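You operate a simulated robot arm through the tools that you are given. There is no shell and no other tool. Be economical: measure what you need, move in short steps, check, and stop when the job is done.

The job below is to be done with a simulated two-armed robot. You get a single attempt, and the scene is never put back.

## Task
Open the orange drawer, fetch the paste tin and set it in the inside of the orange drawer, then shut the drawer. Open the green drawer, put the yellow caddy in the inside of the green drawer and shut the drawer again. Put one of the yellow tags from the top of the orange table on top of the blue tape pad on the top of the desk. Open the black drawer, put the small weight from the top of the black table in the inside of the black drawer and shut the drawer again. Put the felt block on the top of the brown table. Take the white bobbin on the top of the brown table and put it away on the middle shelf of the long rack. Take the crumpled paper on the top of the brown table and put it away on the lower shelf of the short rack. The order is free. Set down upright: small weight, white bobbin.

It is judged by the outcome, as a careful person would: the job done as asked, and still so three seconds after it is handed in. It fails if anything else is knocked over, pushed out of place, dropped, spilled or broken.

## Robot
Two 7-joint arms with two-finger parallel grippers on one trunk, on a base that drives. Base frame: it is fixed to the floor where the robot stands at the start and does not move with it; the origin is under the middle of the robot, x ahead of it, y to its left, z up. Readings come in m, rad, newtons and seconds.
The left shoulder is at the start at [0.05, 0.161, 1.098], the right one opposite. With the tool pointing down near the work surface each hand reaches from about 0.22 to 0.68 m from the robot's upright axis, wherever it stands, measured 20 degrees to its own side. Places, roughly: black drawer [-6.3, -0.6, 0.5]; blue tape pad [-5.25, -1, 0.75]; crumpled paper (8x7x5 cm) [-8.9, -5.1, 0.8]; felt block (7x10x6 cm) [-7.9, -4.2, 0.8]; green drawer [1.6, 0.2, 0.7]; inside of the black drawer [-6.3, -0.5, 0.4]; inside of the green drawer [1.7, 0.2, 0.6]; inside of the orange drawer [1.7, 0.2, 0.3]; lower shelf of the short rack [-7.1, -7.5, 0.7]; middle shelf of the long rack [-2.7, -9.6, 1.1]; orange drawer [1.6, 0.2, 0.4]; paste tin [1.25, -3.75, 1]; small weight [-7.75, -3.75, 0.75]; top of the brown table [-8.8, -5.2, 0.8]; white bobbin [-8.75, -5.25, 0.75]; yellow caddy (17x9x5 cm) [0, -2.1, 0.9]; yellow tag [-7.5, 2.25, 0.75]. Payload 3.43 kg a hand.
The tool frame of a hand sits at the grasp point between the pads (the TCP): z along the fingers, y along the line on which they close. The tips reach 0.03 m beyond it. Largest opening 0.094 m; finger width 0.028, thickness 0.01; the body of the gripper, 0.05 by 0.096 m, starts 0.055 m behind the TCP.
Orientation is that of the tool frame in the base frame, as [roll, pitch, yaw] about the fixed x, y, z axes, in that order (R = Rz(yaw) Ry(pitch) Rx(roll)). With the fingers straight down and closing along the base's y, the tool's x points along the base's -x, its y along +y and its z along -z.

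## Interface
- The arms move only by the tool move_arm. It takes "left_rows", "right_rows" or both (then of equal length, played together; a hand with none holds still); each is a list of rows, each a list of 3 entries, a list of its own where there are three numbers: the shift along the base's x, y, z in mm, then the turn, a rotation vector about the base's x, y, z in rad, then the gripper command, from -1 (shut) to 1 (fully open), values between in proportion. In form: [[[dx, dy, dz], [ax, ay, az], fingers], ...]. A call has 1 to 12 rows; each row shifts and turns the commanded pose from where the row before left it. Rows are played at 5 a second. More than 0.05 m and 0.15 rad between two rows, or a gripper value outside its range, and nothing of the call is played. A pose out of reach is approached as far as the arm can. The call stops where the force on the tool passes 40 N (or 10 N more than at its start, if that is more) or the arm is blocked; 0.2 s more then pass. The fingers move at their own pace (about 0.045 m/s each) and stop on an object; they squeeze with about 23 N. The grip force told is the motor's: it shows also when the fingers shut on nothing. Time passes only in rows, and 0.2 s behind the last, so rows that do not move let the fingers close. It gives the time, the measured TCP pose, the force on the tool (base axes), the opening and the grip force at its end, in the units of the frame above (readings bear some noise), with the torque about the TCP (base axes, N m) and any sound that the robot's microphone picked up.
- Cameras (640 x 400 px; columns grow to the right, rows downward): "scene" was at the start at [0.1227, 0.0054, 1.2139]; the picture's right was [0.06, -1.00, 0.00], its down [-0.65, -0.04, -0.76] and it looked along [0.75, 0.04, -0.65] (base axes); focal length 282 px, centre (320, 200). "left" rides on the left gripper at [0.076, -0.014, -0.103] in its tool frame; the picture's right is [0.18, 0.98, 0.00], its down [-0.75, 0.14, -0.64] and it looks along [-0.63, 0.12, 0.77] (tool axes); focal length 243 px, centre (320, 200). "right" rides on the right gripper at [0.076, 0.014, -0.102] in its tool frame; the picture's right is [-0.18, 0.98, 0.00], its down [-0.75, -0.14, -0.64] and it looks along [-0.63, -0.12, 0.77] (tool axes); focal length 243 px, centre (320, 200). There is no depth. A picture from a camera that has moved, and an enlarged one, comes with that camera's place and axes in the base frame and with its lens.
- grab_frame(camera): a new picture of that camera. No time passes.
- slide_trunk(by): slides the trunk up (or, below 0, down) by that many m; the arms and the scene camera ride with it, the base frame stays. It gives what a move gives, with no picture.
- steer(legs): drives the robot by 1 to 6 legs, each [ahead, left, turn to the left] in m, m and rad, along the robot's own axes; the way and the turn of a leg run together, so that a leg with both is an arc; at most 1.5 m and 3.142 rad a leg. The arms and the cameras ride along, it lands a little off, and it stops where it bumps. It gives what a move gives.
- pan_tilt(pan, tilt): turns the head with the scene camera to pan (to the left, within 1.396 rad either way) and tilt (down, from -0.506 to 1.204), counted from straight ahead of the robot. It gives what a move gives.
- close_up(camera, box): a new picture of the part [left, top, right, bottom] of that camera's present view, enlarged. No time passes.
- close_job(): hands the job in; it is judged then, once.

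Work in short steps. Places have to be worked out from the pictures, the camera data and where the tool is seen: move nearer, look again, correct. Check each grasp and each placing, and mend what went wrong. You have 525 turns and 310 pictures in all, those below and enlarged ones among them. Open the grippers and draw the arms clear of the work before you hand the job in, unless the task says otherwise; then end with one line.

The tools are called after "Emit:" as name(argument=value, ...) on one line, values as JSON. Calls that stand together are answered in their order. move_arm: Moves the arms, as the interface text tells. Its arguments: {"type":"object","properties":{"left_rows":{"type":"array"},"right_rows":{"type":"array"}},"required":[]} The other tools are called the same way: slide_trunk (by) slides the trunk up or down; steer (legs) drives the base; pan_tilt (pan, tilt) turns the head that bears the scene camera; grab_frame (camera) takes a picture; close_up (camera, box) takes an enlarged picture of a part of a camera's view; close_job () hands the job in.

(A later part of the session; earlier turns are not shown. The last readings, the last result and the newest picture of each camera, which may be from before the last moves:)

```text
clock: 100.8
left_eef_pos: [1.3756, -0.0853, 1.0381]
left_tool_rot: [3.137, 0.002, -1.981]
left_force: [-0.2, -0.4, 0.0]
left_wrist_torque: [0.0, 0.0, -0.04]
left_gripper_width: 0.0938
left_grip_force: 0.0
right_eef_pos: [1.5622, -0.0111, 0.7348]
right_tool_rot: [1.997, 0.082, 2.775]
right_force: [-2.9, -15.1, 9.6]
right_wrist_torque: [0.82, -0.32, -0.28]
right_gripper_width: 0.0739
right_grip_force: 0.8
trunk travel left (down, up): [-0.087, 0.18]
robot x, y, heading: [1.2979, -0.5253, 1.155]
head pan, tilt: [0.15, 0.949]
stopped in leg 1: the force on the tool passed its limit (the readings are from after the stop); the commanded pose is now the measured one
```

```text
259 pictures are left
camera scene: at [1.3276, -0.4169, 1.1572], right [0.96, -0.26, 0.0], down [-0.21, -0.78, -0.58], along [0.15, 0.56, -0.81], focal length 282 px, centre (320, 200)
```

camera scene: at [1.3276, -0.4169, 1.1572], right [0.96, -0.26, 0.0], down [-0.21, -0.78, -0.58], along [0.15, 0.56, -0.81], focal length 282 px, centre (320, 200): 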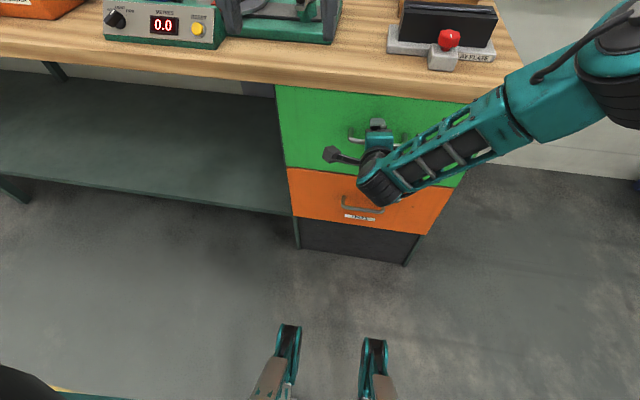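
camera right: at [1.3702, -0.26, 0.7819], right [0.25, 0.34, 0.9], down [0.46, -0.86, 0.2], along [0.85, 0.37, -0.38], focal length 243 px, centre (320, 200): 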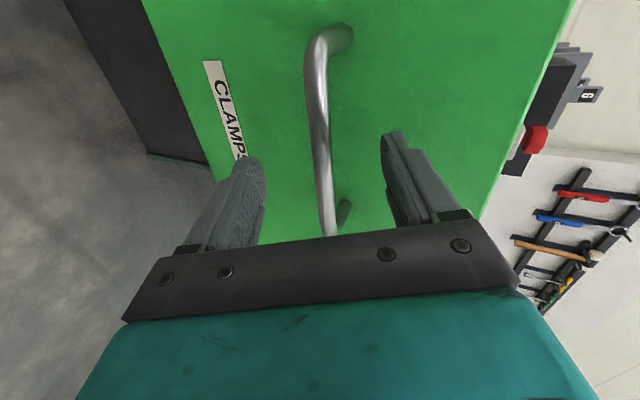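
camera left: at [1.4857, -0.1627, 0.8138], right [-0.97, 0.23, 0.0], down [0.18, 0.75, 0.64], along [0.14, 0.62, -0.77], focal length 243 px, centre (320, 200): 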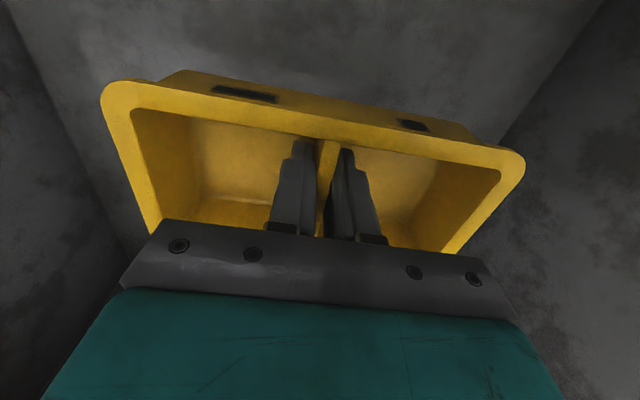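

Green drawer is shut. Since the right hand is already arranged for handles, I open the orange drawer now: back off, lower trunk and hand, tilting the tool more downward.

Emit:
steer(legs=[[-0.18, 0, 0]])

Emit:
slide_trunk(by=-0.087)

Emit:
move_arm(right_rows=[[[5, 5, -40], [-0.08, 0.036, 0], 0.55], [[5, 5, -40], [-0.08, 0.036, 0], 0.55], [[5, 5, -40], [-0.08, 0.036, 0], 0.55], [[5, 5, -40], [-0.08, 0.036, 0], 0.55], [[5, 5, -35], [-0.08, 0.036, 0], 0.55]])

Emit:
grab_frame(camera="right")

Emit:
grab_frame(camera="scene")

```text
clock: 102.3
left_eef_pos: [1.3028, -0.2482, 1.0354]
left_tool_rot: [3.139, -0.002, -1.981]
left_force: [-1.0, 0.3, -0.1]
left_wrist_torque: [0.01, 0.0, 0.0]
left_gripper_width: 0.0943
left_grip_force: 0.0
right_eef_pos: [1.4923, -0.1764, 0.7328]
right_tool_rot: [2.001, 0.08, 2.773]
right_force: [-0.1, -1.1, -0.3]
right_wrist_torque: [0.02, 0.01, -0.01]
right_gripper_width: 0.0729
right_grip_force: 0.1
trunk travel left (down, up): [-0.087, 0.18]
robot x, y, heading: [1.2206, -0.6859, 1.151]
head pan, tilt: [0.15, 0.949]
```

```text
clock: 103.5
left_eef_pos: [1.3039, -0.2486, 0.9487]
left_tool_rot: [3.139, 0.001, -1.982]
left_force: [-0.1, -0.2, 0.6]
left_wrist_torque: [0.0, 0.01, -0.02]
left_gripper_width: 0.094
left_grip_force: 0.0
right_eef_pos: [1.4903, -0.1746, 0.6456]
right_tool_rot: [2.001, 0.081, 2.773]
right_force: [-0.2, 0.2, -0.7]
right_wrist_torque: [0.0, -0.02, -0.02]
right_gripper_width: 0.0727
right_grip_force: 0.1
trunk travel left (down, up): [0.0, 0.267]
robot x, y, heading: [1.2216, -0.6851, 1.153]
head pan, tilt: [0.15, 0.949]
```

```text
clock: 104.7
left_eef_pos: [1.3033, -0.248, 0.9477]
left_tool_rot: [3.137, -0.001, -1.981]
left_force: [-0.7, 0.3, -0.7]
left_wrist_torque: [0.02, -0.01, 0.01]
left_gripper_width: 0.0942
left_grip_force: 0.1
right_eef_pos: [1.5206, -0.1537, 0.4501]
right_tool_rot: [2.439, 0.047, 2.801]
right_force: [1.0, -0.3, 0.0]
right_wrist_torque: [-0.02, 0.03, 0.02]
right_gripper_width: 0.0728
right_grip_force: 0.1
right hand out of reach, approached as far as the arm can: row 5
trunk travel left (down, up): [0.0, 0.267]
robot x, y, heading: [1.2276, -0.6865, 1.153]
head pan, tilt: [0.15, 0.949]
```

```text
258 pictures are left
camera right: at [1.4251, -0.1788, 0.5341], right [0.39, 0.66, 0.64], down [0.52, -0.74, 0.43], along [0.76, 0.16, -0.63], focal length 243 px, centre (320, 200)
```

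right: 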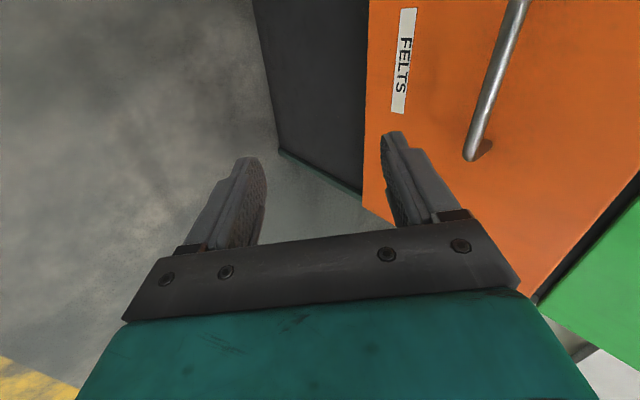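

```text
257 pictures are left
camera scene: at [1.2558, -0.5794, 1.0704], right [0.97, -0.26, 0.0], down [-0.21, -0.78, -0.58], along [0.15, 0.56, -0.81], focal length 282 px, centre (320, 200)
```

scene: 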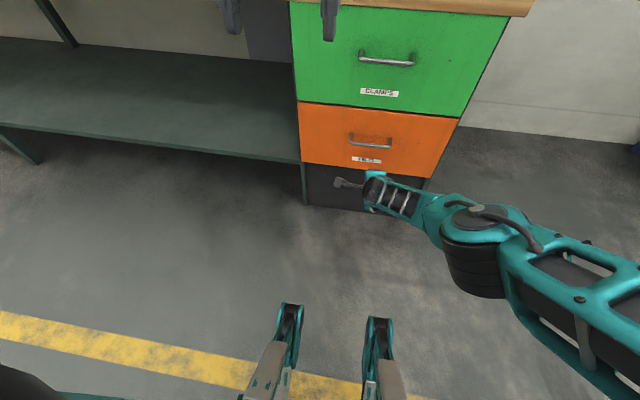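

Orange bar estimated at s≈0.633 ahead-coordinate, z≈0.464. I raise the hand 7 cm, set a 4.7 cm opening, and drive 0.11 m ahead, then look.

Emit:
move_arm(right_rows=[[[0, 0, 35], [0, 0, 0], 0], [[0, 0, 35], [0, 0, 0], 0]])

Emit:
steer(legs=[[0.11, 0, 0]])

Emit:
grab_frame(camera="right")

```text
clock: 105.3
left_eef_pos: [1.3046, -0.2473, 0.948]
left_tool_rot: [3.138, -0.001, -1.981]
left_force: [0.1, 0.4, 0.5]
left_wrist_torque: [-0.01, -0.01, 0.01]
left_gripper_width: 0.0938
left_grip_force: 0.1
right_eef_pos: [1.5189, -0.1528, 0.5208]
right_tool_rot: [2.439, 0.05, 2.801]
right_force: [-0.8, -0.6, -0.2]
right_wrist_torque: [0.01, -0.01, -0.01]
right_gripper_width: 0.047
right_grip_force: 0.0
trunk travel left (down, up): [0.0, 0.267]
robot x, y, heading: [1.2207, -0.6898, 1.155]
head pan, tilt: [0.15, 0.949]
```

```text
clock: 106.5
left_eef_pos: [1.3481, -0.1474, 0.9487]
left_tool_rot: [3.139, -0.001, -1.982]
left_force: [-0.5, 0.0, 0.1]
left_wrist_torque: [0.01, -0.01, -0.03]
left_gripper_width: 0.094
left_grip_force: 0.0
right_eef_pos: [1.5637, -0.0527, 0.5214]
right_tool_rot: [2.439, 0.048, 2.803]
right_force: [0.3, 0.9, -0.1]
right_wrist_torque: [0.04, -0.04, -0.01]
right_gripper_width: 0.0469
right_grip_force: 0.0
trunk travel left (down, up): [0.0, 0.267]
robot x, y, heading: [1.2674, -0.5843, 1.163]
head pan, tilt: [0.15, 0.949]
```

```text
256 pictures are left
camera right: at [1.4678, -0.0772, 0.6041], right [0.39, 0.66, 0.64], down [0.52, -0.74, 0.44], along [0.76, 0.16, -0.63], focal length 243 px, centre (320, 200)
```

right: 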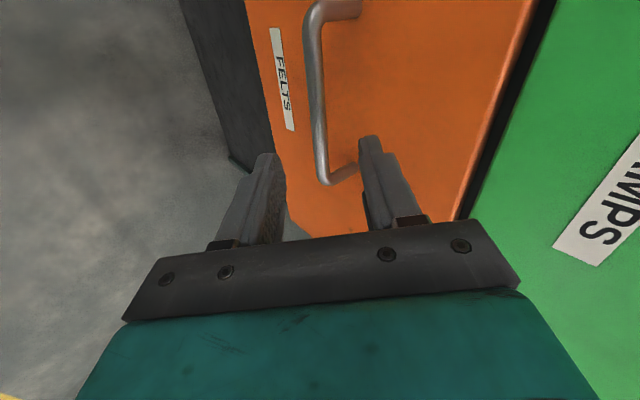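

The hand is about 3–4 cm right of the bar's middle. I shift the base left and move the hand along its tool axis onto the bar.

Emit:
steer(legs=[[0, 0.035, 0]])

Emit:
move_arm(right_rows=[[[6, 15, -18], [0, 0, 0], 0], [[6, 15, -18], [0, 0, 0], 0]])

Emit:
grab_frame(camera="right")

```text
clock: 107.4
left_eef_pos: [1.3157, -0.1323, 0.9489]
left_tool_rot: [3.139, 0.0, -1.982]
left_force: [-0.4, 0.0, -0.5]
left_wrist_torque: [0.0, 0.02, 0.01]
left_gripper_width: 0.094
left_grip_force: 0.0
right_eef_pos: [1.532, -0.0374, 0.5211]
right_tool_rot: [2.437, 0.049, 2.803]
right_force: [-0.3, -0.5, 0.2]
right_wrist_torque: [0.02, -0.01, -0.01]
right_gripper_width: 0.0469
right_grip_force: 0.1
trunk travel left (down, up): [0.0, 0.267]
robot x, y, heading: [1.2347, -0.5722, 1.157]
head pan, tilt: [0.15, 0.949]
```

```text
clock: 108.0
left_eef_pos: [1.3161, -0.1325, 0.9483]
left_tool_rot: [3.138, 0.0, -1.979]
left_force: [0.6, 0.3, 0.2]
left_wrist_torque: [0.02, -0.01, 0.03]
left_gripper_width: 0.0943
left_grip_force: 0.1
right_eef_pos: [1.549, -0.0158, 0.483]
right_tool_rot: [2.439, 0.048, 2.805]
right_force: [-0.3, -0.4, 0.6]
right_wrist_torque: [0.04, -0.02, 0.01]
right_gripper_width: 0.0471
right_grip_force: 0.0
right hand out of reach, approached as far as the arm can: row 2
trunk travel left (down, up): [0.0, 0.267]
robot x, y, heading: [1.2345, -0.5741, 1.154]
head pan, tilt: [0.15, 0.949]
```

```text
255 pictures are left
camera right: at [1.4533, -0.0413, 0.566], right [0.39, 0.66, 0.64], down [0.52, -0.74, 0.43], along [0.76, 0.16, -0.63], focal length 243 px, centre (320, 200)
```

right: 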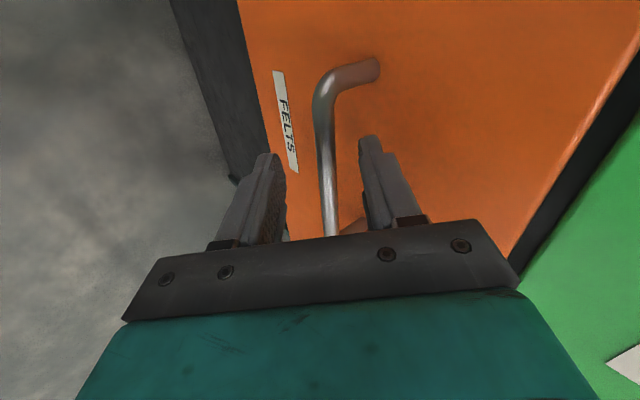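

The bar lies between the fingers. I advance 1.2 cm by the base and close.

Emit:
steer(legs=[[0.012, 0, 0]])

Emit:
move_arm(right_rows=[[[0, 0, 0], [0, 0, 0], -1], [[0, 0, 0], [0, 0, 0], -1], [[0, 0, 0], [0, 0, 0], -1], [[0, 0, 0], [0, 0, 0], -1]])

Emit:
grab_frame(camera="right")

```text
clock: 108.7
left_eef_pos: [1.3197, -0.1227, 0.9496]
left_tool_rot: [3.137, 0.0, -1.982]
left_force: [-0.1, 0.5, -0.1]
left_wrist_torque: [0.03, 0.0, 0.01]
left_gripper_width: 0.094
left_grip_force: 0.1
right_eef_pos: [1.5522, -0.0056, 0.4821]
right_tool_rot: [2.438, 0.049, 2.803]
right_force: [-2.5, -4.6, 0.4]
right_wrist_torque: [0.02, 0.02, -0.04]
right_gripper_width: 0.0452
right_grip_force: 0.0
trunk travel left (down, up): [0.0, 0.267]
robot x, y, heading: [1.2401, -0.5608, 1.156]
head pan, tilt: [0.15, 0.949]
```

```text
clock: 109.7
left_eef_pos: [1.3203, -0.1214, 0.9483]
left_tool_rot: [3.138, 0.001, -1.981]
left_force: [-0.2, 0.3, -0.3]
left_wrist_torque: [0.03, 0.0, -0.02]
left_gripper_width: 0.0941
left_grip_force: 0.1
right_eef_pos: [1.5523, -0.0084, 0.4805]
right_tool_rot: [2.445, 0.045, 2.8]
right_force: [-6.3, -19.3, -9.0]
right_wrist_torque: [-0.17, 0.55, -1.27]
right_gripper_width: 0.0141
right_grip_force: 44.1
trunk travel left (down, up): [0.0, 0.267]
robot x, y, heading: [1.2408, -0.5618, 1.158]
head pan, tilt: [0.15, 0.949]
```

```text
254 pictures are left
camera right: at [1.4574, -0.032, 0.5633], right [0.4, 0.66, 0.64], down [0.52, -0.74, 0.44], along [0.76, 0.16, -0.63], focal length 243 px, centre (320, 200)
```

right: 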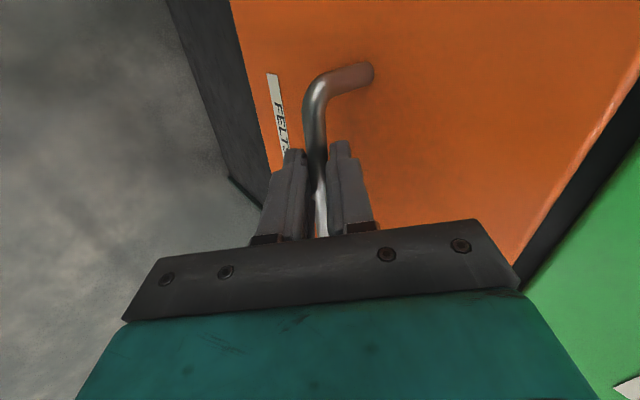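

Gripped the orange bar. I pull by driving back 0.3 m, in two parts.

Emit:
steer(legs=[[-0.15, 0, 0], [-0.15, 0, 0]])

Emit:
grab_frame(camera="scene")

```text
clock: 112.1
left_eef_pos: [1.1984, -0.3963, 0.9476]
left_tool_rot: [3.138, -0.001, -1.98]
left_force: [0.0, -0.6, 0.2]
left_wrist_torque: [0.0, -0.01, 0.02]
left_gripper_width: 0.094
left_grip_force: 0.1
right_eef_pos: [1.4251, -0.2816, 0.4798]
right_tool_rot: [2.445, 0.043, 2.814]
right_force: [-19.1, 8.3, -20.1]
right_wrist_torque: [0.32, 1.17, -0.75]
right_gripper_width: 0.0144
right_grip_force: 45.3
trunk travel left (down, up): [0.0, 0.267]
robot x, y, heading: [1.1201, -0.8373, 1.161]
head pan, tilt: [0.15, 0.949]
```

```text
253 pictures are left
camera scene: at [1.1522, -0.7281, 1.07], right [0.97, -0.26, 0.0], down [-0.21, -0.79, -0.58], along [0.15, 0.56, -0.81], focal length 282 px, centre (320, 200)
```

scene: 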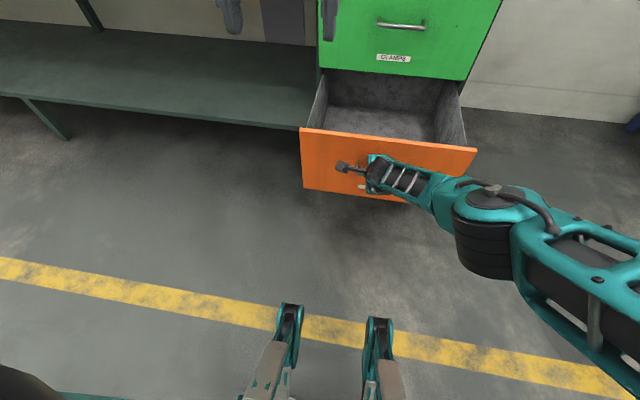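

Orange drawer is open ~0.3 m. I release, withdraw up and back, and drive back clear.

Emit:
move_arm(right_rows=[[[0, 0, 0], [0, 0, 0], -0.1], [[0, 0, 0], [0, 0, 0], -0.1], [[0, 0, 0], [0, 0, 0], -0.1], [[-6, -15, 18], [0, 0, 0], -0.1], [[-6, -15, 18], [0, 0, 0], -0.1], [[-6, -15, 18], [0, 0, 0], -0.1], [[-6, -15, 18], [0, 0, 0], -0.1]])

Emit:
steer(legs=[[-0.25, 0, 0]])

Emit:
slide_trunk(by=0.2)

Emit:
pan_tilt(pan=0, tilt=0.7)

Emit:
grab_frame(camera="scene")

```text
clock: 113.7
left_eef_pos: [1.1991, -0.3978, 0.9485]
left_tool_rot: [3.14, -0.001, -1.979]
left_force: [0.1, 0.1, -1.1]
left_wrist_torque: [-0.04, 0.04, -0.04]
left_gripper_width: 0.094
left_grip_force: 0.1
right_eef_pos: [1.4024, -0.3417, 0.5534]
right_tool_rot: [2.441, 0.042, 2.812]
right_force: [0.2, 0.1, -0.2]
right_wrist_torque: [-0.01, -0.03, -0.01]
right_gripper_width: 0.0425
right_grip_force: 0.0
trunk travel left (down, up): [0.0, 0.267]
robot x, y, heading: [1.1169, -0.8382, 1.158]
head pan, tilt: [0.15, 0.949]
```

```text
clock: 115.5
left_eef_pos: [1.0993, -0.6252, 0.9486]
left_tool_rot: [3.137, 0.0, -1.978]
left_force: [-0.5, -0.8, -0.1]
left_wrist_torque: [0.01, 0.0, -0.02]
left_gripper_width: 0.0939
left_grip_force: 0.2
right_eef_pos: [1.3017, -0.568, 0.5536]
right_tool_rot: [2.443, 0.041, 2.814]
right_force: [1.1, 0.5, 0.2]
right_wrist_torque: [-0.01, -0.03, 0.05]
right_gripper_width: 0.0423
right_grip_force: 0.0
trunk travel left (down, up): [0.0, 0.267]
robot x, y, heading: [1.0206, -1.0637, 1.157]
head pan, tilt: [0.15, 0.949]
```

```text
clock: 117.7
left_eef_pos: [1.0986, -0.625, 1.1481]
left_tool_rot: [3.138, -0.001, -1.978]
left_force: [-0.1, -0.4, -0.5]
left_wrist_torque: [0.01, 0.02, -0.01]
left_gripper_width: 0.0937
left_grip_force: 0.0
right_eef_pos: [1.3012, -0.5679, 0.7534]
right_tool_rot: [2.442, 0.043, 2.813]
right_force: [0.4, -0.6, -0.6]
right_wrist_torque: [-0.03, 0.02, -0.01]
right_gripper_width: 0.0424
right_grip_force: 0.1
trunk travel left (down, up): [-0.2, 0.067]
robot x, y, heading: [1.0176, -1.063, 1.162]
head pan, tilt: [0.15, 0.949]
```

```text
clock: 118.4
left_eef_pos: [1.0987, -0.6261, 1.1485]
left_tool_rot: [3.137, 0.0, -1.978]
left_force: [-0.4, 0.7, -0.8]
left_wrist_torque: [0.04, 0.01, -0.02]
left_gripper_width: 0.0939
left_grip_force: 0.1
right_eef_pos: [1.3014, -0.5687, 0.753]
right_tool_rot: [2.442, 0.041, 2.814]
right_force: [0.2, -0.6, 0.3]
right_wrist_torque: [0.0, 0.0, 0.0]
right_gripper_width: 0.0425
right_grip_force: 0.1
trunk travel left (down, up): [-0.2, 0.067]
robot x, y, heading: [1.0235, -1.0648, 1.155]
head pan, tilt: [0.0, 0.7]
```

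```text
252 pictures are left
camera scene: at [1.0674, -0.9494, 1.29], right [0.92, -0.4, 0.0], down [-0.26, -0.59, -0.76], along [0.31, 0.7, -0.64], focal length 282 px, centre (320, 200)
```

scene: 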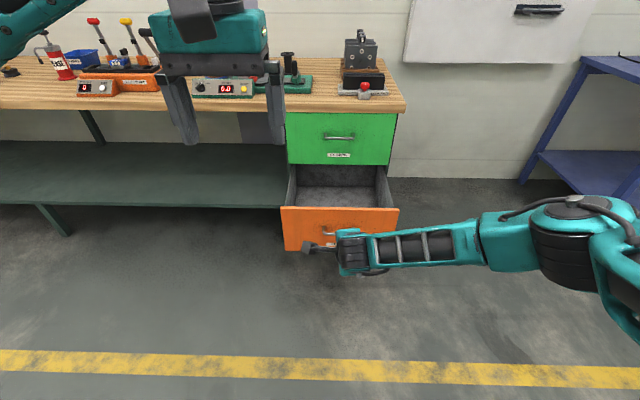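

Now for the paste tin at about (1.25, -3.75). I turn to face -y and look.

Emit:
steer(legs=[[0, 0, -2.7], [0.5, 0, 0]])

Emit:
pan_tilt(pan=0, tilt=0.4)

Emit:
grab_frame(camera="scene")

```text
clock: 127.7
left_eef_pos: [1.1519, -1.9934, 1.1484]
left_tool_rot: [3.138, 0.0, 1.608]
left_force: [-0.3, -0.6, 0.2]
left_wrist_torque: [0.01, -0.01, 0.01]
left_gripper_width: 0.0939
left_grip_force: 0.1
right_eef_pos: [0.9936, -2.132, 0.7527]
right_tool_rot: [2.444, 0.041, 0.114]
right_force: [0.4, -0.7, 0.3]
right_wrist_torque: [0.01, 0.03, 0.0]
right_gripper_width: 0.0424
right_grip_force: 0.1
trunk travel left (down, up): [-0.2, 0.067]
robot x, y, heading: [1.0369, -1.5621, -1.539]
head pan, tilt: [0.0, 0.7]
```

```text
clock: 128.5
left_eef_pos: [1.1529, -1.9943, 1.1485]
left_tool_rot: [3.138, 0.0, 1.607]
left_force: [-0.4, 0.1, -0.8]
left_wrist_torque: [0.0, 0.03, 0.05]
left_gripper_width: 0.0941
left_grip_force: 0.0
right_eef_pos: [0.993, -2.1324, 0.7526]
right_tool_rot: [2.44, 0.042, 0.116]
right_force: [1.0, -0.2, 0.4]
right_wrist_torque: [0.0, 0.01, 0.04]
right_gripper_width: 0.0423
right_grip_force: 0.1
trunk travel left (down, up): [-0.2, 0.067]
robot x, y, heading: [1.0355, -1.5625, -1.539]
head pan, tilt: [0.0, 0.4]
```

```text
251 pictures are left
camera scene: at [1.0379, -1.6948, 1.3169], right [-1.0, -0.03, 0.0], down [-0.01, 0.39, -0.92], along [0.03, -0.92, -0.39], focal length 282 px, centre (320, 200)
```

scene: 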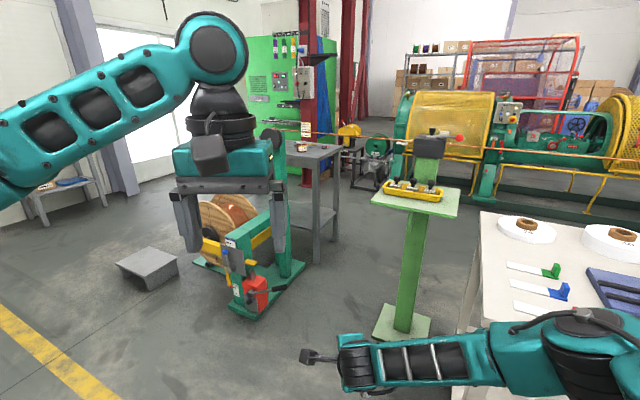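

I zoom in on the gray table behind the reel.

Emit:
close_up(camera="scene", box=[190, 90, 480, 290])

```text
2.00 times, centred on (335, 190) of scene
camera zoom: at [1.0379, -1.6948, 1.3169], right [-1.0, -0.03, 0.0], down [-0.01, 0.39, -0.92], along [0.03, -0.92, -0.39], focal length 565 px, centre (290, 220)
```

zoom: 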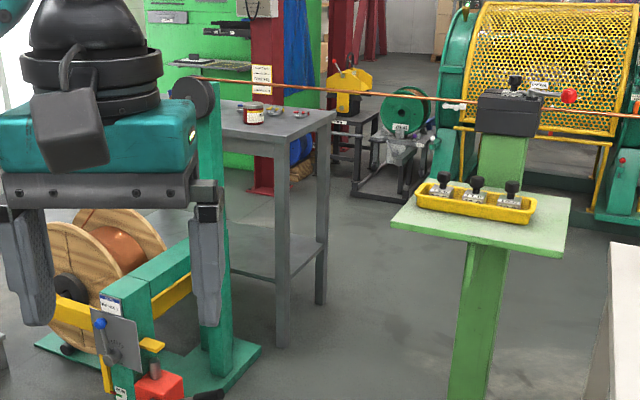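

The tin is on the gray table at about (1.24,-3.75,0.87), but a reel stand and a wire at z≈1.0 lie in front. I drive to the left side to view the surroundings.

Emit:
steer(legs=[[0.6, 0.9, 0]])

Emit:
pan_tilt(pan=-0.35, tilt=0.4)

Emit:
grab_frame(camera="scene")

```text
clock: 134.0
left_eef_pos: [2.0598, -2.5612, 1.1492]
left_tool_rot: [3.139, 0.002, 1.607]
left_force: [-0.3, 0.4, -0.5]
left_wrist_torque: [0.01, 0.0, 0.0]
left_gripper_width: 0.0941
left_grip_force: 0.0
right_eef_pos: [1.9017, -2.7015, 0.7531]
right_tool_rot: [2.442, 0.043, 0.116]
right_force: [1.0, 0.0, -0.3]
right_wrist_torque: [0.0, -0.01, 0.0]
right_gripper_width: 0.0422
right_grip_force: 0.1
trunk travel left (down, up): [-0.2, 0.067]
robot x, y, heading: [1.9416, -2.1289, -1.54]
head pan, tilt: [0.0, 0.4]
```

```text
clock: 134.8
left_eef_pos: [2.0603, -2.5627, 1.1485]
left_tool_rot: [3.138, 0.0, 1.608]
left_force: [0.0, 0.8, 0.5]
left_wrist_torque: [0.0, 0.01, 0.02]
left_gripper_width: 0.0942
left_grip_force: 0.1
right_eef_pos: [1.9016, -2.7015, 0.7525]
right_tool_rot: [2.441, 0.043, 0.117]
right_force: [0.4, 0.2, -0.5]
right_wrist_torque: [0.01, -0.01, -0.02]
right_gripper_width: 0.0424
right_grip_force: 0.2
trunk travel left (down, up): [-0.2, 0.067]
robot x, y, heading: [1.9422, -2.1327, -1.54]
head pan, tilt: [-0.351, 0.4]
```

```text
249 pictures are left
camera scene: at [1.9143, -2.2587, 1.3169], right [-0.95, 0.31, 0.0], down [0.12, 0.37, -0.92], along [-0.29, -0.88, -0.39], focal length 282 px, centre (320, 200)
```

scene: 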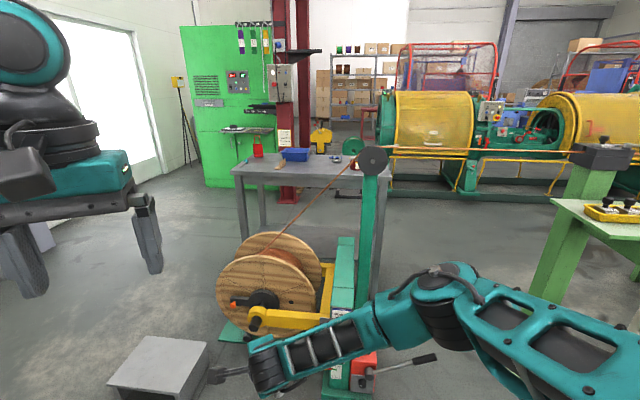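

The table can be reached from behind. I raise the right hand for clearance, then drive around the left side of the box and reel to behind the table.

Emit:
move_arm(right_rows=[[[-10, 0, 45], [0, 0, 0], 0], [[-15, 0, 45], [0, 0, 0], 0], [[-20, 0, 45], [0, 0, 0], 0], [[-20, 0, 45], [0, 0, 0], 0], [[-20, 0, 30], [0, 0, 0], 0]])

Emit:
steer(legs=[[0, 1.08, 0], [1.5, 0, 0], [1.45, 0, 0], [0, -0.6, 0]])

Emit:
pan_tilt(pan=-1.2, tilt=0.5)

Emit:
grab_frame(camera="scene")

```text
clock: 136.1
left_eef_pos: [2.0598, -2.5619, 1.1497]
left_tool_rot: [3.137, 0.001, 1.61]
left_force: [0.7, 0.0, -0.4]
left_wrist_torque: [0.01, -0.01, -0.01]
left_gripper_width: 0.0942
left_grip_force: 0.2
right_eef_pos: [1.8158, -2.7005, 0.962]
right_tool_rot: [2.44, 0.042, 0.116]
right_force: [-0.1, 0.1, 0.8]
right_wrist_torque: [-0.01, -0.05, 0.03]
right_gripper_width: 0.047
right_grip_force: 0.0
trunk travel left (down, up): [-0.2, 0.067]
robot x, y, heading: [1.9425, -2.1289, -1.537]
head pan, tilt: [-0.351, 0.4]
```

```text
clock: 153.5
left_eef_pos: [3.1545, -5.1365, 1.1472]
left_tool_rot: [3.139, -0.003, 1.603]
left_force: [-0.4, -0.4, -0.2]
left_wrist_torque: [0.03, -0.05, -0.02]
left_gripper_width: 0.0939
left_grip_force: 0.0
right_eef_pos: [2.9083, -5.2778, 0.9613]
right_tool_rot: [2.444, 0.042, 0.113]
right_force: [-0.2, -0.4, -0.6]
right_wrist_torque: [0.01, -0.02, 0.02]
right_gripper_width: 0.0469
right_grip_force: 0.1
trunk travel left (down, up): [-0.2, 0.067]
robot x, y, heading: [3.0399, -4.708, -1.54]
head pan, tilt: [-0.351, 0.4]
stopped in leg 3: the robot was blocked; the commanded pose is now the measured one
```

```text
clock: 154.7
left_eef_pos: [3.1538, -5.1353, 1.1487]
left_tool_rot: [3.137, -0.001, 1.603]
left_force: [-0.6, -1.0, 0.4]
left_wrist_torque: [-0.01, -0.01, 0.01]
left_gripper_width: 0.0938
left_grip_force: 0.0
right_eef_pos: [2.9095, -5.2762, 0.9633]
right_tool_rot: [2.442, 0.044, 0.116]
right_force: [-0.9, 0.6, -0.1]
right_wrist_torque: [-0.01, 0.04, 0.0]
right_gripper_width: 0.0468
right_grip_force: 0.0
trunk travel left (down, up): [-0.2, 0.067]
robot x, y, heading: [3.0401, -4.7083, -1.535]
head pan, tilt: [-1.201, 0.499]
```

```text
248 pictures are left
camera scene: at [2.9543, -4.7828, 1.3078], right [-0.4, 0.92, 0.0], down [0.44, 0.19, -0.88], along [-0.81, -0.35, -0.48], focal length 282 px, centre (320, 200)
```

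scene: 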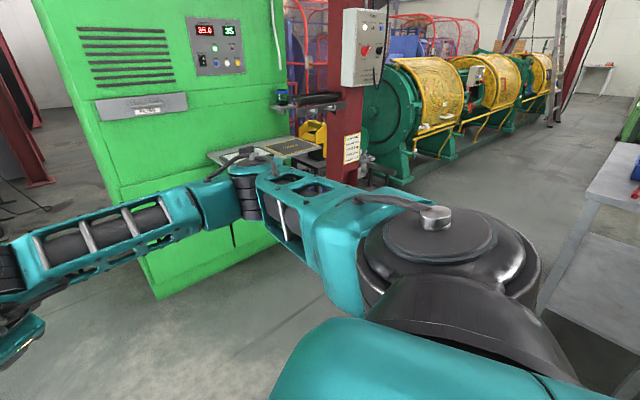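

Something blocked the base ahead. I look forward and left.

Emit:
pan_tilt(pan=0.1, tilt=0.8)

Emit:
grab_frame(camera="scene")

Emit:
pan_tilt(pan=1.2, tilt=0.6)

Emit:
grab_frame(camera="scene")

```text
clock: 156.2
left_eef_pos: [3.1538, -5.1357, 1.1499]
left_tool_rot: [3.137, 0.001, 1.604]
left_force: [0.6, 0.4, 0.0]
left_wrist_torque: [0.0, -0.04, -0.01]
left_gripper_width: 0.0939
left_grip_force: 0.0
right_eef_pos: [2.9104, -5.2762, 0.9628]
right_tool_rot: [2.442, 0.043, 0.115]
right_force: [0.0, 0.1, 0.0]
right_wrist_torque: [0.0, -0.02, 0.0]
right_gripper_width: 0.047
right_grip_force: 0.0
trunk travel left (down, up): [-0.2, 0.067]
robot x, y, heading: [3.0349, -4.709, -1.535]
head pan, tilt: [0.099, 0.799]
```

```text
247 pictures are left
camera scene: at [3.0487, -4.8267, 1.2818], right [-0.99, -0.13, 0.0], down [-0.1, 0.71, -0.7], along [0.09, -0.69, -0.72], focal length 282 px, centre (320, 200)
```

scene: 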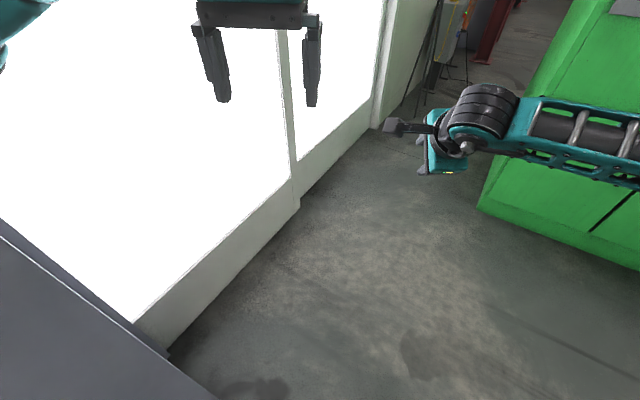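

```text
clock: 157.5
left_eef_pos: [3.1537, -5.1344, 1.1478]
left_tool_rot: [3.138, 0.0, 1.603]
left_force: [-0.9, -0.3, 0.3]
left_wrist_torque: [0.01, 0.03, 0.04]
left_gripper_width: 0.094
left_grip_force: 0.1
right_eef_pos: [2.9106, -5.2773, 0.963]
right_tool_rot: [2.442, 0.043, 0.117]
right_force: [-0.7, 0.0, 0.0]
right_wrist_torque: [-0.01, -0.05, 0.04]
right_gripper_width: 0.0472
right_grip_force: 0.0
trunk travel left (down, up): [-0.2, 0.067]
robot x, y, heading: [3.0419, -4.7076, -1.535]
head pan, tilt: [1.201, 0.6]
```

```text
246 pictures are left
camera scene: at [3.1213, -4.7759, 1.2987], right [-0.33, -0.94, 0.0], down [-0.53, 0.19, -0.82], along [0.78, -0.27, -0.57], focal length 282 px, centre (320, 200)
```

scene: 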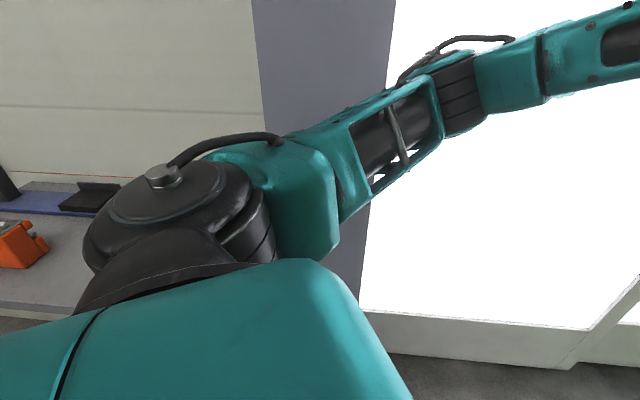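

It was the wall column near my left elbow. I back off slightly, move right, then ahead.

Emit:
steer(legs=[[-0.08, -0.1, 0], [0, -0.55, 0], [0.45, 0, 0]])

Emit:
pan_tilt(pan=-1.38, tilt=0.5)

Emit:
grab_frame(camera="scene")

```text
clock: 163.9
left_eef_pos: [2.5208, -5.5336, 1.1475]
left_tool_rot: [3.138, 0.0, 1.601]
left_force: [1.2, -0.3, -0.7]
left_wrist_torque: [0.03, 0.01, 0.0]
left_gripper_width: 0.094
left_grip_force: 0.0
right_eef_pos: [2.2751, -5.6733, 0.9621]
right_tool_rot: [2.443, 0.044, 0.113]
right_force: [0.3, 0.1, 0.3]
right_wrist_torque: [0.0, 0.0, 0.04]
right_gripper_width: 0.0469
right_grip_force: 0.2
trunk travel left (down, up): [-0.2, 0.067]
robot x, y, heading: [2.4061, -5.1035, -1.539]
head pan, tilt: [1.201, 0.6]
```

```text
clock: 166.2
left_eef_pos: [2.5201, -5.5324, 1.147]
left_tool_rot: [3.137, -0.001, 1.6]
left_force: [-0.4, 0.8, 0.8]
left_wrist_torque: [0.0, 0.0, 0.04]
left_gripper_width: 0.094
left_grip_force: 0.1
right_eef_pos: [2.2746, -5.6735, 0.962]
right_tool_rot: [2.441, 0.043, 0.113]
right_force: [-0.4, -1.1, 0.0]
right_wrist_torque: [0.03, 0.0, 0.01]
right_gripper_width: 0.0469
right_grip_force: 0.0
trunk travel left (down, up): [-0.2, 0.067]
robot x, y, heading: [2.4057, -5.1027, -1.537]
head pan, tilt: [-1.381, 0.499]
```

```text
245 pictures are left
camera scene: at [2.3156, -5.1635, 1.3078], right [-0.22, 0.97, 0.0], down [0.47, 0.11, -0.88], along [-0.86, -0.2, -0.48], focal length 282 px, centre (320, 200)
```

scene: 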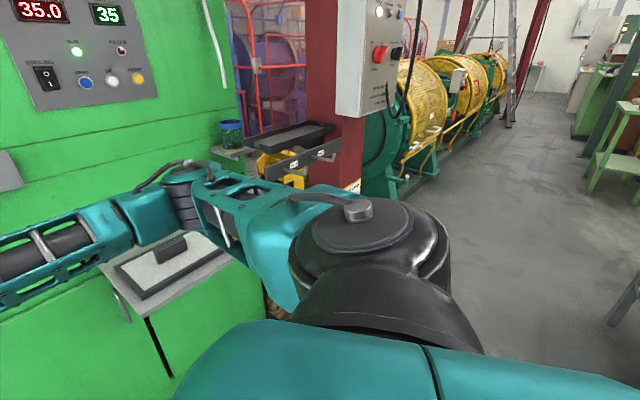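

Cabinet shelves are close on the right, so I back up a bit and turn left (counter-clockwise) to face the table's rear.

Emit:
steer(legs=[[-0.2, 0, 0], [0, 0, 2.69]])

Emit:
pan_tilt(pan=0.6, tilt=0.5)

Emit:
grab_frame(camera="scene")

```text
clock: 174.1
left_eef_pos: [2.4875, -4.4686, 1.1485]
left_tool_rot: [3.138, 0.0, -2.008]
left_force: [0.0, -1.0, -1.3]
left_wrist_torque: [0.0, 0.0, 0.0]
left_gripper_width: 0.0938
left_grip_force: 0.1
right_eef_pos: [2.7705, -4.4546, 0.9615]
right_tool_rot: [2.442, 0.044, 2.786]
right_force: [0.4, 0.8, 1.1]
right_wrist_torque: [-0.01, 0.02, -0.02]
right_gripper_width: 0.0468
right_grip_force: 0.2
trunk travel left (down, up): [-0.2, 0.067]
robot x, y, heading: [2.3986, -4.9078, 1.141]
head pan, tilt: [-1.381, 0.499]
```

```text
clock: 176.0
left_eef_pos: [2.4868, -4.47, 1.1489]
left_tool_rot: [3.139, 0.0, -2.011]
left_force: [0.2, 0.0, -0.9]
left_wrist_torque: [-0.03, -0.01, -0.02]
left_gripper_width: 0.0942
left_grip_force: 0.0
right_eef_pos: [2.7701, -4.4552, 0.9625]
right_tool_rot: [2.442, 0.045, 2.788]
right_force: [0.1, -1.0, -0.2]
right_wrist_torque: [-0.01, 0.01, 0.0]
right_gripper_width: 0.0471
right_grip_force: 0.1
trunk travel left (down, up): [-0.2, 0.067]
robot x, y, heading: [2.3956, -4.9083, 1.132]
head pan, tilt: [0.6, 0.499]
```

```text
244 pictures are left
camera scene: at [2.3977, -4.7778, 1.3078], right [0.99, 0.17, 0.0], down [0.08, -0.47, -0.88], along [-0.14, 0.87, -0.48], focal length 282 px, centre (320, 200)
```

scene: 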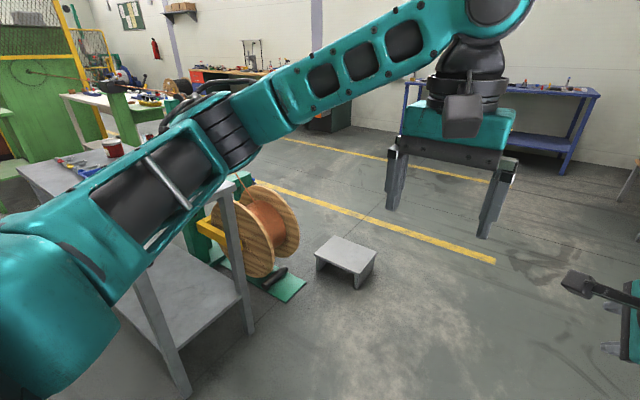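

Tin at about (1.245,-3.70,0.89). I raise trunk and right hand to clear the table things, then move sideways along the table's back, keeping 0.25 m further off.

Emit:
slide_trunk(by=0.066)

Emit:
move_arm(right_rows=[[[-5, -15, 40], [0, 0, 0], 0], [[-5, -15, 40], [0, 0, 0], 0], [[-5, -15, 40], [0, 0, 0], 0]])

Emit:
steer(legs=[[-0.2, 0, 0], [0, 1.36, 0]])

Emit:
pan_tilt(pan=0.1, tilt=0.6)

Emit:
grab_frame(camera="scene")

```text
clock: 177.1
left_eef_pos: [2.4873, -4.4699, 1.2145]
left_tool_rot: [3.138, -0.002, -2.01]
left_force: [-0.1, 0.3, 0.5]
left_wrist_torque: [0.02, 0.0, -0.01]
left_gripper_width: 0.0941
left_grip_force: 0.2
right_eef_pos: [2.7699, -4.4545, 1.0285]
right_tool_rot: [2.442, 0.044, 2.787]
right_force: [0.4, -0.4, 0.0]
right_wrist_torque: [0.03, -0.02, 0.01]
right_gripper_width: 0.0469
right_grip_force: 0.1
trunk travel left (down, up): [-0.266, 0.001]
robot x, y, heading: [2.4002, -4.9029, 1.136]
head pan, tilt: [0.6, 0.499]
```

```text
clock: 177.8
left_eef_pos: [2.4873, -4.47, 1.2131]
left_tool_rot: [3.137, 0.001, -2.009]
left_force: [0.5, -0.7, 0.2]
left_wrist_torque: [0.0, -0.04, -0.01]
left_gripper_width: 0.0939
left_grip_force: 0.1
right_eef_pos: [2.7547, -4.5013, 1.149]
right_tool_rot: [2.441, 0.043, 2.788]
right_force: [-0.6, 0.6, 0.0]
right_wrist_torque: [0.0, -0.03, -0.01]
right_gripper_width: 0.047
right_grip_force: 0.0
trunk travel left (down, up): [-0.266, 0.001]
robot x, y, heading: [2.3955, -4.9063, 1.141]
head pan, tilt: [0.6, 0.499]
```

```text
clock: 185.8
left_eef_pos: [1.1773, -4.079, 1.2159]
left_tool_rot: [3.138, 0.0, -2.014]
left_force: [0.3, -0.4, 0.9]
left_wrist_torque: [-0.01, -0.03, 0.0]
left_gripper_width: 0.094
left_grip_force: 0.1
right_eef_pos: [1.4448, -4.1107, 1.1491]
right_tool_rot: [2.441, 0.043, 2.783]
right_force: [-0.2, 0.4, -0.2]
right_wrist_torque: [-0.04, 0.03, -0.02]
right_gripper_width: 0.047
right_grip_force: 0.0
trunk travel left (down, up): [-0.266, 0.001]
robot x, y, heading: [1.0892, -4.5129, 1.135]
head pan, tilt: [0.6, 0.499]
```

```text
clock: 186.8
left_eef_pos: [1.1776, -4.0792, 1.215]
left_tool_rot: [3.138, 0.0, -2.013]
left_force: [0.6, -0.7, -0.2]
left_wrist_torque: [-0.02, 0.02, 0.01]
left_gripper_width: 0.0939
left_grip_force: 0.1
right_eef_pos: [1.4458, -4.1098, 1.1494]
right_tool_rot: [2.441, 0.041, 2.783]
right_force: [0.9, -0.1, -0.2]
right_wrist_torque: [-0.01, 0.01, 0.02]
right_gripper_width: 0.047
right_grip_force: 0.1
trunk travel left (down, up): [-0.266, 0.001]
robot x, y, heading: [1.0844, -4.5123, 1.133]
head pan, tilt: [0.099, 0.6]
```

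```text
243 pictures are left
camera scene: at [1.1302, -4.3939, 1.3647], right [0.94, -0.33, 0.0], down [-0.19, -0.53, -0.83], along [0.27, 0.78, -0.56], focal length 282 px, centre (320, 200)
```

scene: 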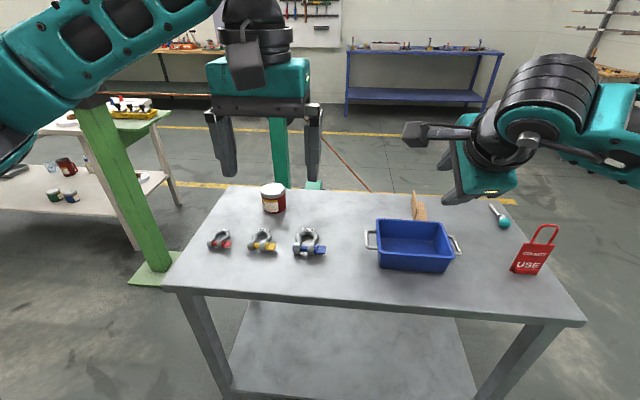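

Clear view of the tin: about (1.229,-3.68,0.888), ~7.5 cm across. I drive 0.18 m ahead and bring the left hand above it.

Emit:
steer(legs=[[0.18, 0, 0]])

Emit:
move_arm(left_rows=[[[-4, 38, -25], [0, 0, 0], 1], [[-4, 38, -25], [0, 0, 0], 1], [[-4, 38, -25], [0, 0, 0], 1], [[-4, 38, -25], [0, 0, 0], 1], [[-4, 38, -20], [0, 0, 0], 1]])

Emit:
grab_frame(camera="left")

Emit:
grab_frame(camera="scene")

```text
clock: 188.3
left_eef_pos: [1.2524, -3.917, 1.2144]
left_tool_rot: [3.139, 0.0, -2.013]
left_force: [-0.4, -0.7, 0.1]
left_wrist_torque: [0.0, 0.04, 0.01]
left_gripper_width: 0.094
left_grip_force: 0.1
right_eef_pos: [1.5209, -3.9492, 1.1485]
right_tool_rot: [2.444, 0.045, 2.787]
right_force: [-0.5, -0.2, -0.8]
right_wrist_torque: [0.0, 0.04, -0.03]
right_gripper_width: 0.0472
right_grip_force: 0.0
trunk travel left (down, up): [-0.266, 0.001]
robot x, y, heading: [1.1568, -4.3534, 1.131]
head pan, tilt: [0.099, 0.6]
```

```text
clock: 189.5
left_eef_pos: [1.2319, -3.7268, 1.0931]
left_tool_rot: [3.139, -0.001, -2.012]
left_force: [0.0, 0.2, -0.4]
left_wrist_torque: [0.0, -0.04, 0.01]
left_gripper_width: 0.094
left_grip_force: 0.0
right_eef_pos: [1.5194, -3.9486, 1.149]
right_tool_rot: [2.444, 0.043, 2.785]
right_force: [0.6, 0.0, -0.5]
right_wrist_torque: [0.01, -0.02, 0.0]
right_gripper_width: 0.0471
right_grip_force: 0.2
trunk travel left (down, up): [-0.266, 0.001]
robot x, y, heading: [1.1619, -4.3502, 1.134]
head pan, tilt: [0.099, 0.6]
```

```text
242 pictures are left
camera left: at [1.2129, -3.8012, 1.1953], right [-0.97, 0.25, 0.0], down [0.2, 0.74, 0.64], along [0.16, 0.62, -0.77], focal length 243 px, centre (320, 200)
```

left: 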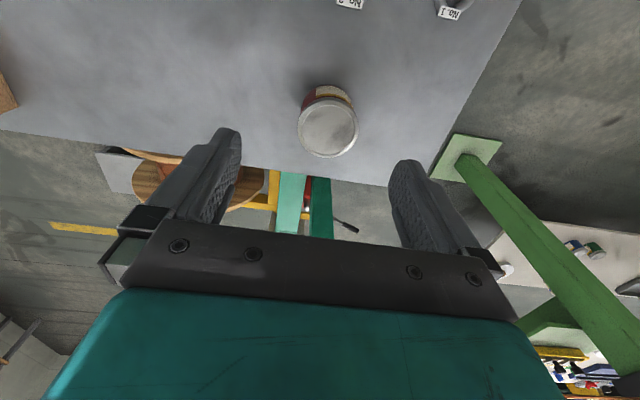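

```text
241 pictures are left
camera scene: at [1.206, -4.2313, 1.3646], right [0.94, -0.33, 0.0], down [-0.19, -0.53, -0.82], along [0.27, 0.78, -0.57], focal length 282 px, centre (320, 200)
```

scene: 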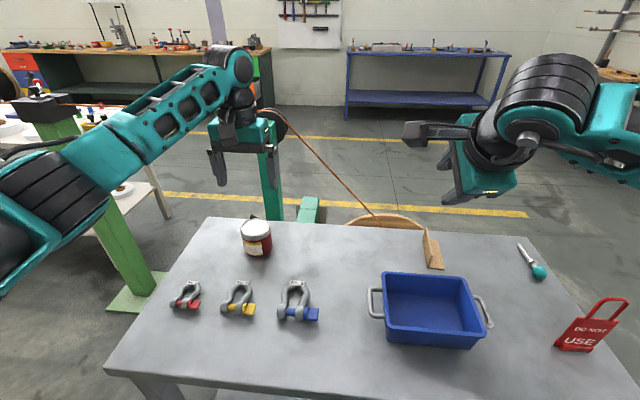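

Lid centre (1.232,-3.684), top z≈0.92. I centre over it and descend partway, then view.

Emit:
move_arm(left_rows=[[[0, 43, 0], [0, 0, 0], 1], [[0, 0, -45], [0, 0, 0], 1], [[0, 0, -45], [0, 0, 0], 1], [[0, 0, -30], [0, 0, 0], 1]])

Emit:
grab_frame(camera="left")

```text
clock: 190.5
left_eef_pos: [1.2316, -3.6833, 0.973]
left_tool_rot: [3.139, 0.0, -2.013]
left_force: [-0.8, 0.2, -0.6]
left_wrist_torque: [0.01, 0.01, 0.03]
left_gripper_width: 0.0942
left_grip_force: 0.0
right_eef_pos: [1.5196, -3.9487, 1.149]
right_tool_rot: [2.442, 0.043, 2.786]
right_force: [-0.3, -0.4, -0.4]
right_wrist_torque: [-0.02, 0.02, 0.01]
right_gripper_width: 0.0468
right_grip_force: 0.0
trunk travel left (down, up): [-0.266, 0.001]
robot x, y, heading: [1.1632, -4.3551, 1.138]
head pan, tilt: [0.099, 0.6]
```

```text
240 pictures are left
camera left: at [1.2119, -3.7584, 1.076], right [-0.97, 0.25, 0.0], down [0.2, 0.74, 0.64], along [0.16, 0.62, -0.77], focal length 243 px, centre (320, 200)
```

left: 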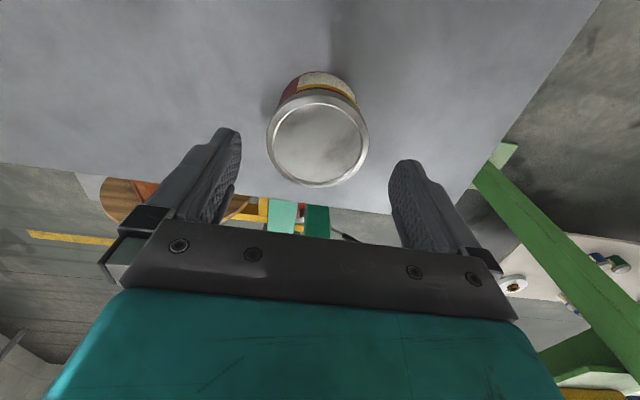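

Centred. I descend to z≈0.895 and close.

Emit:
move_arm(left_rows=[[[0, -3, -40], [0, 0, 0], 1], [[0, 0, -38], [0, 0, 0], 1], [[0, 0, 0], [0, 0, 0], -1], [[0, 0, 0], [0, 0, 0], -1], [[0, 0, 0], [0, 0, 0], -1]])

Emit:
grab_frame(camera="left")

```text
clock: 191.7
left_eef_pos: [1.23, -3.6887, 0.8964]
left_tool_rot: [3.137, 0.002, -2.013]
left_force: [0.0, 1.7, -0.4]
left_wrist_torque: [0.11, -0.08, 0.03]
left_gripper_width: 0.0732
left_grip_force: 22.9
left hand out of reach, approached as far as the arm can: row 2
right_eef_pos: [1.5201, -3.9488, 1.148]
right_tool_rot: [2.441, 0.045, 2.786]
right_force: [0.6, 0.5, -0.2]
right_wrist_torque: [0.01, 0.01, 0.01]
right_gripper_width: 0.0469
right_grip_force: 0.1
trunk travel left (down, up): [-0.266, 0.001]
robot x, y, heading: [1.1627, -4.3529, 1.131]
head pan, tilt: [0.099, 0.6]
```

```text
239 pictures are left
camera left: at [1.2111, -3.7644, 0.9988], right [-0.97, 0.25, 0.0], down [0.2, 0.74, 0.64], along [0.16, 0.62, -0.77], focal length 243 px, centre (320, 200)
```

left: 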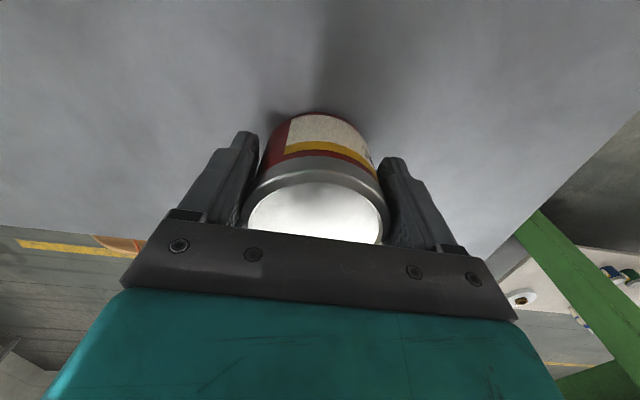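

Tin gripped (73 mm). I lift it and draw it back over, then retreat along the table's back.

Emit:
move_arm(left_rows=[[[0, 0, 40], [0, 0, 0], -1], [[0, 0, 45], [0, 0, 0], -1], [[0, 0, 45], [0, 0, 0], -1], [[0, 0, 45], [0, 0, 0], -1], [[0, -40, 0], [0, 0, 0], -1], [[-5, -45, 0], [0, 0, 0], -1], [[0, -45, 0], [0, 0, 0], -1], [[5, -40, 0], [0, 0, 0], -1]])

Emit:
steer(legs=[[-0.22, 0, 0], [0, -1.36, 0], [1.2, 0, 0], [1.2, 0, 0]])

Emit:
grab_frame(camera="scene")

```text
clock: 193.5
left_eef_pos: [1.3053, -3.7117, 1.0745]
left_tool_rot: [3.138, -0.003, -2.012]
left_force: [-0.6, -0.4, -3.9]
left_wrist_torque: [-0.03, 0.02, -0.01]
left_gripper_width: 0.0735
left_grip_force: 23.0
left hand out of reach, approached as far as the arm can: row 1, 2, 3, 5, 6, 7, 8
right_eef_pos: [1.5192, -3.9485, 1.1493]
right_tool_rot: [2.443, 0.043, 2.786]
right_force: [0.2, -0.6, 0.4]
right_wrist_torque: [0.0, 0.0, 0.01]
right_gripper_width: 0.047
right_grip_force: 0.0
trunk travel left (down, up): [-0.266, 0.001]
robot x, y, heading: [1.1607, -4.3559, 1.134]
head pan, tilt: [0.099, 0.6]
```

```text
clock: 213.0
left_eef_pos: [3.4169, -2.2836, 1.0743]
left_tool_rot: [3.138, -0.001, -1.984]
left_force: [-0.1, 0.7, -2.2]
left_wrist_torque: [-0.01, 0.01, -0.05]
left_gripper_width: 0.0737
left_grip_force: 23.5
right_eef_pos: [3.6394, -2.5157, 1.1483]
right_tool_rot: [2.443, 0.044, 2.813]
right_force: [0.1, -0.4, 0.4]
right_wrist_torque: [-0.01, 0.0, 0.0]
right_gripper_width: 0.0471
right_grip_force: 0.1
trunk travel left (down, up): [-0.266, 0.001]
robot x, y, heading: [3.2882, -2.928, 1.16]
head pan, tilt: [0.099, 0.6]
```

```text
238 pictures are left
camera scene: at [3.3327, -2.8062, 1.3646], right [0.95, -0.3, 0.0], down [-0.17, -0.54, -0.82], along [0.25, 0.79, -0.57], focal length 282 px, centre (320, 200)
```

scene: 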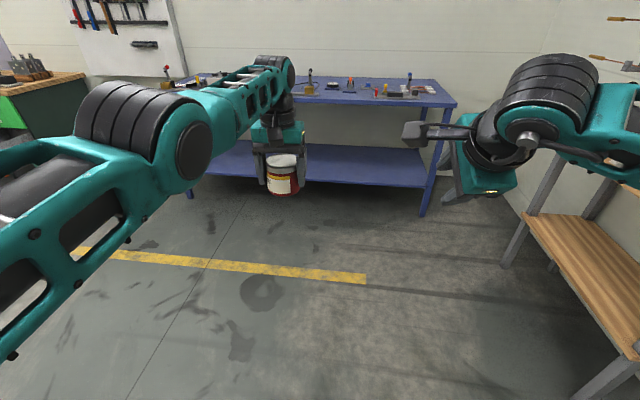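

Tin safely carried. I now drive left and ahead to in front of the open orange drawer.

Emit:
steer(legs=[[0, 1.4, 0], [0.5, 0, 0], [0, 1.4, 0]])

Emit:
grab_frame(camera="scene")

```text
clock: 229.0
left_eef_pos: [1.0442, -0.7372, 1.075]
left_tool_rot: [3.136, -0.002, -1.972]
left_force: [0.5, 0.4, -2.8]
left_wrist_torque: [-0.01, -0.01, -0.01]
left_gripper_width: 0.0736
left_grip_force: 22.8
right_eef_pos: [1.2695, -0.9666, 1.1479]
right_tool_rot: [2.442, 0.045, 2.824]
right_force: [0.1, 0.2, -0.4]
right_wrist_torque: [0.0, -0.02, 0.01]
right_gripper_width: 0.047
right_grip_force: 0.0
trunk travel left (down, up): [-0.266, 0.001]
robot x, y, heading: [0.9314, -1.3852, 1.171]
head pan, tilt: [0.099, 0.6]
```

```text
237 pictures are left
camera scene: at [0.9663, -1.2615, 1.3647], right [0.96, -0.29, 0.0], down [-0.17, -0.54, -0.82], along [0.24, 0.79, -0.57], focal length 282 px, centre (320, 200)
```

scene: 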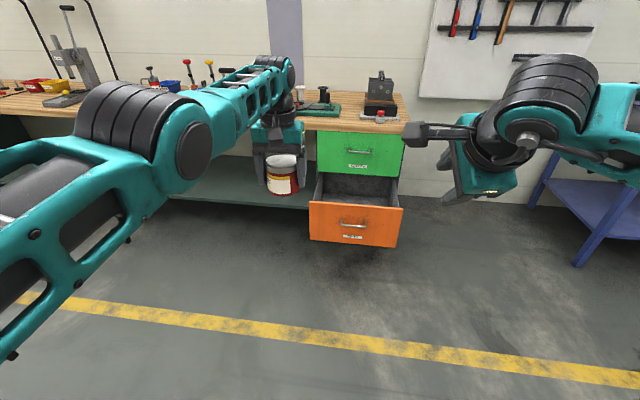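

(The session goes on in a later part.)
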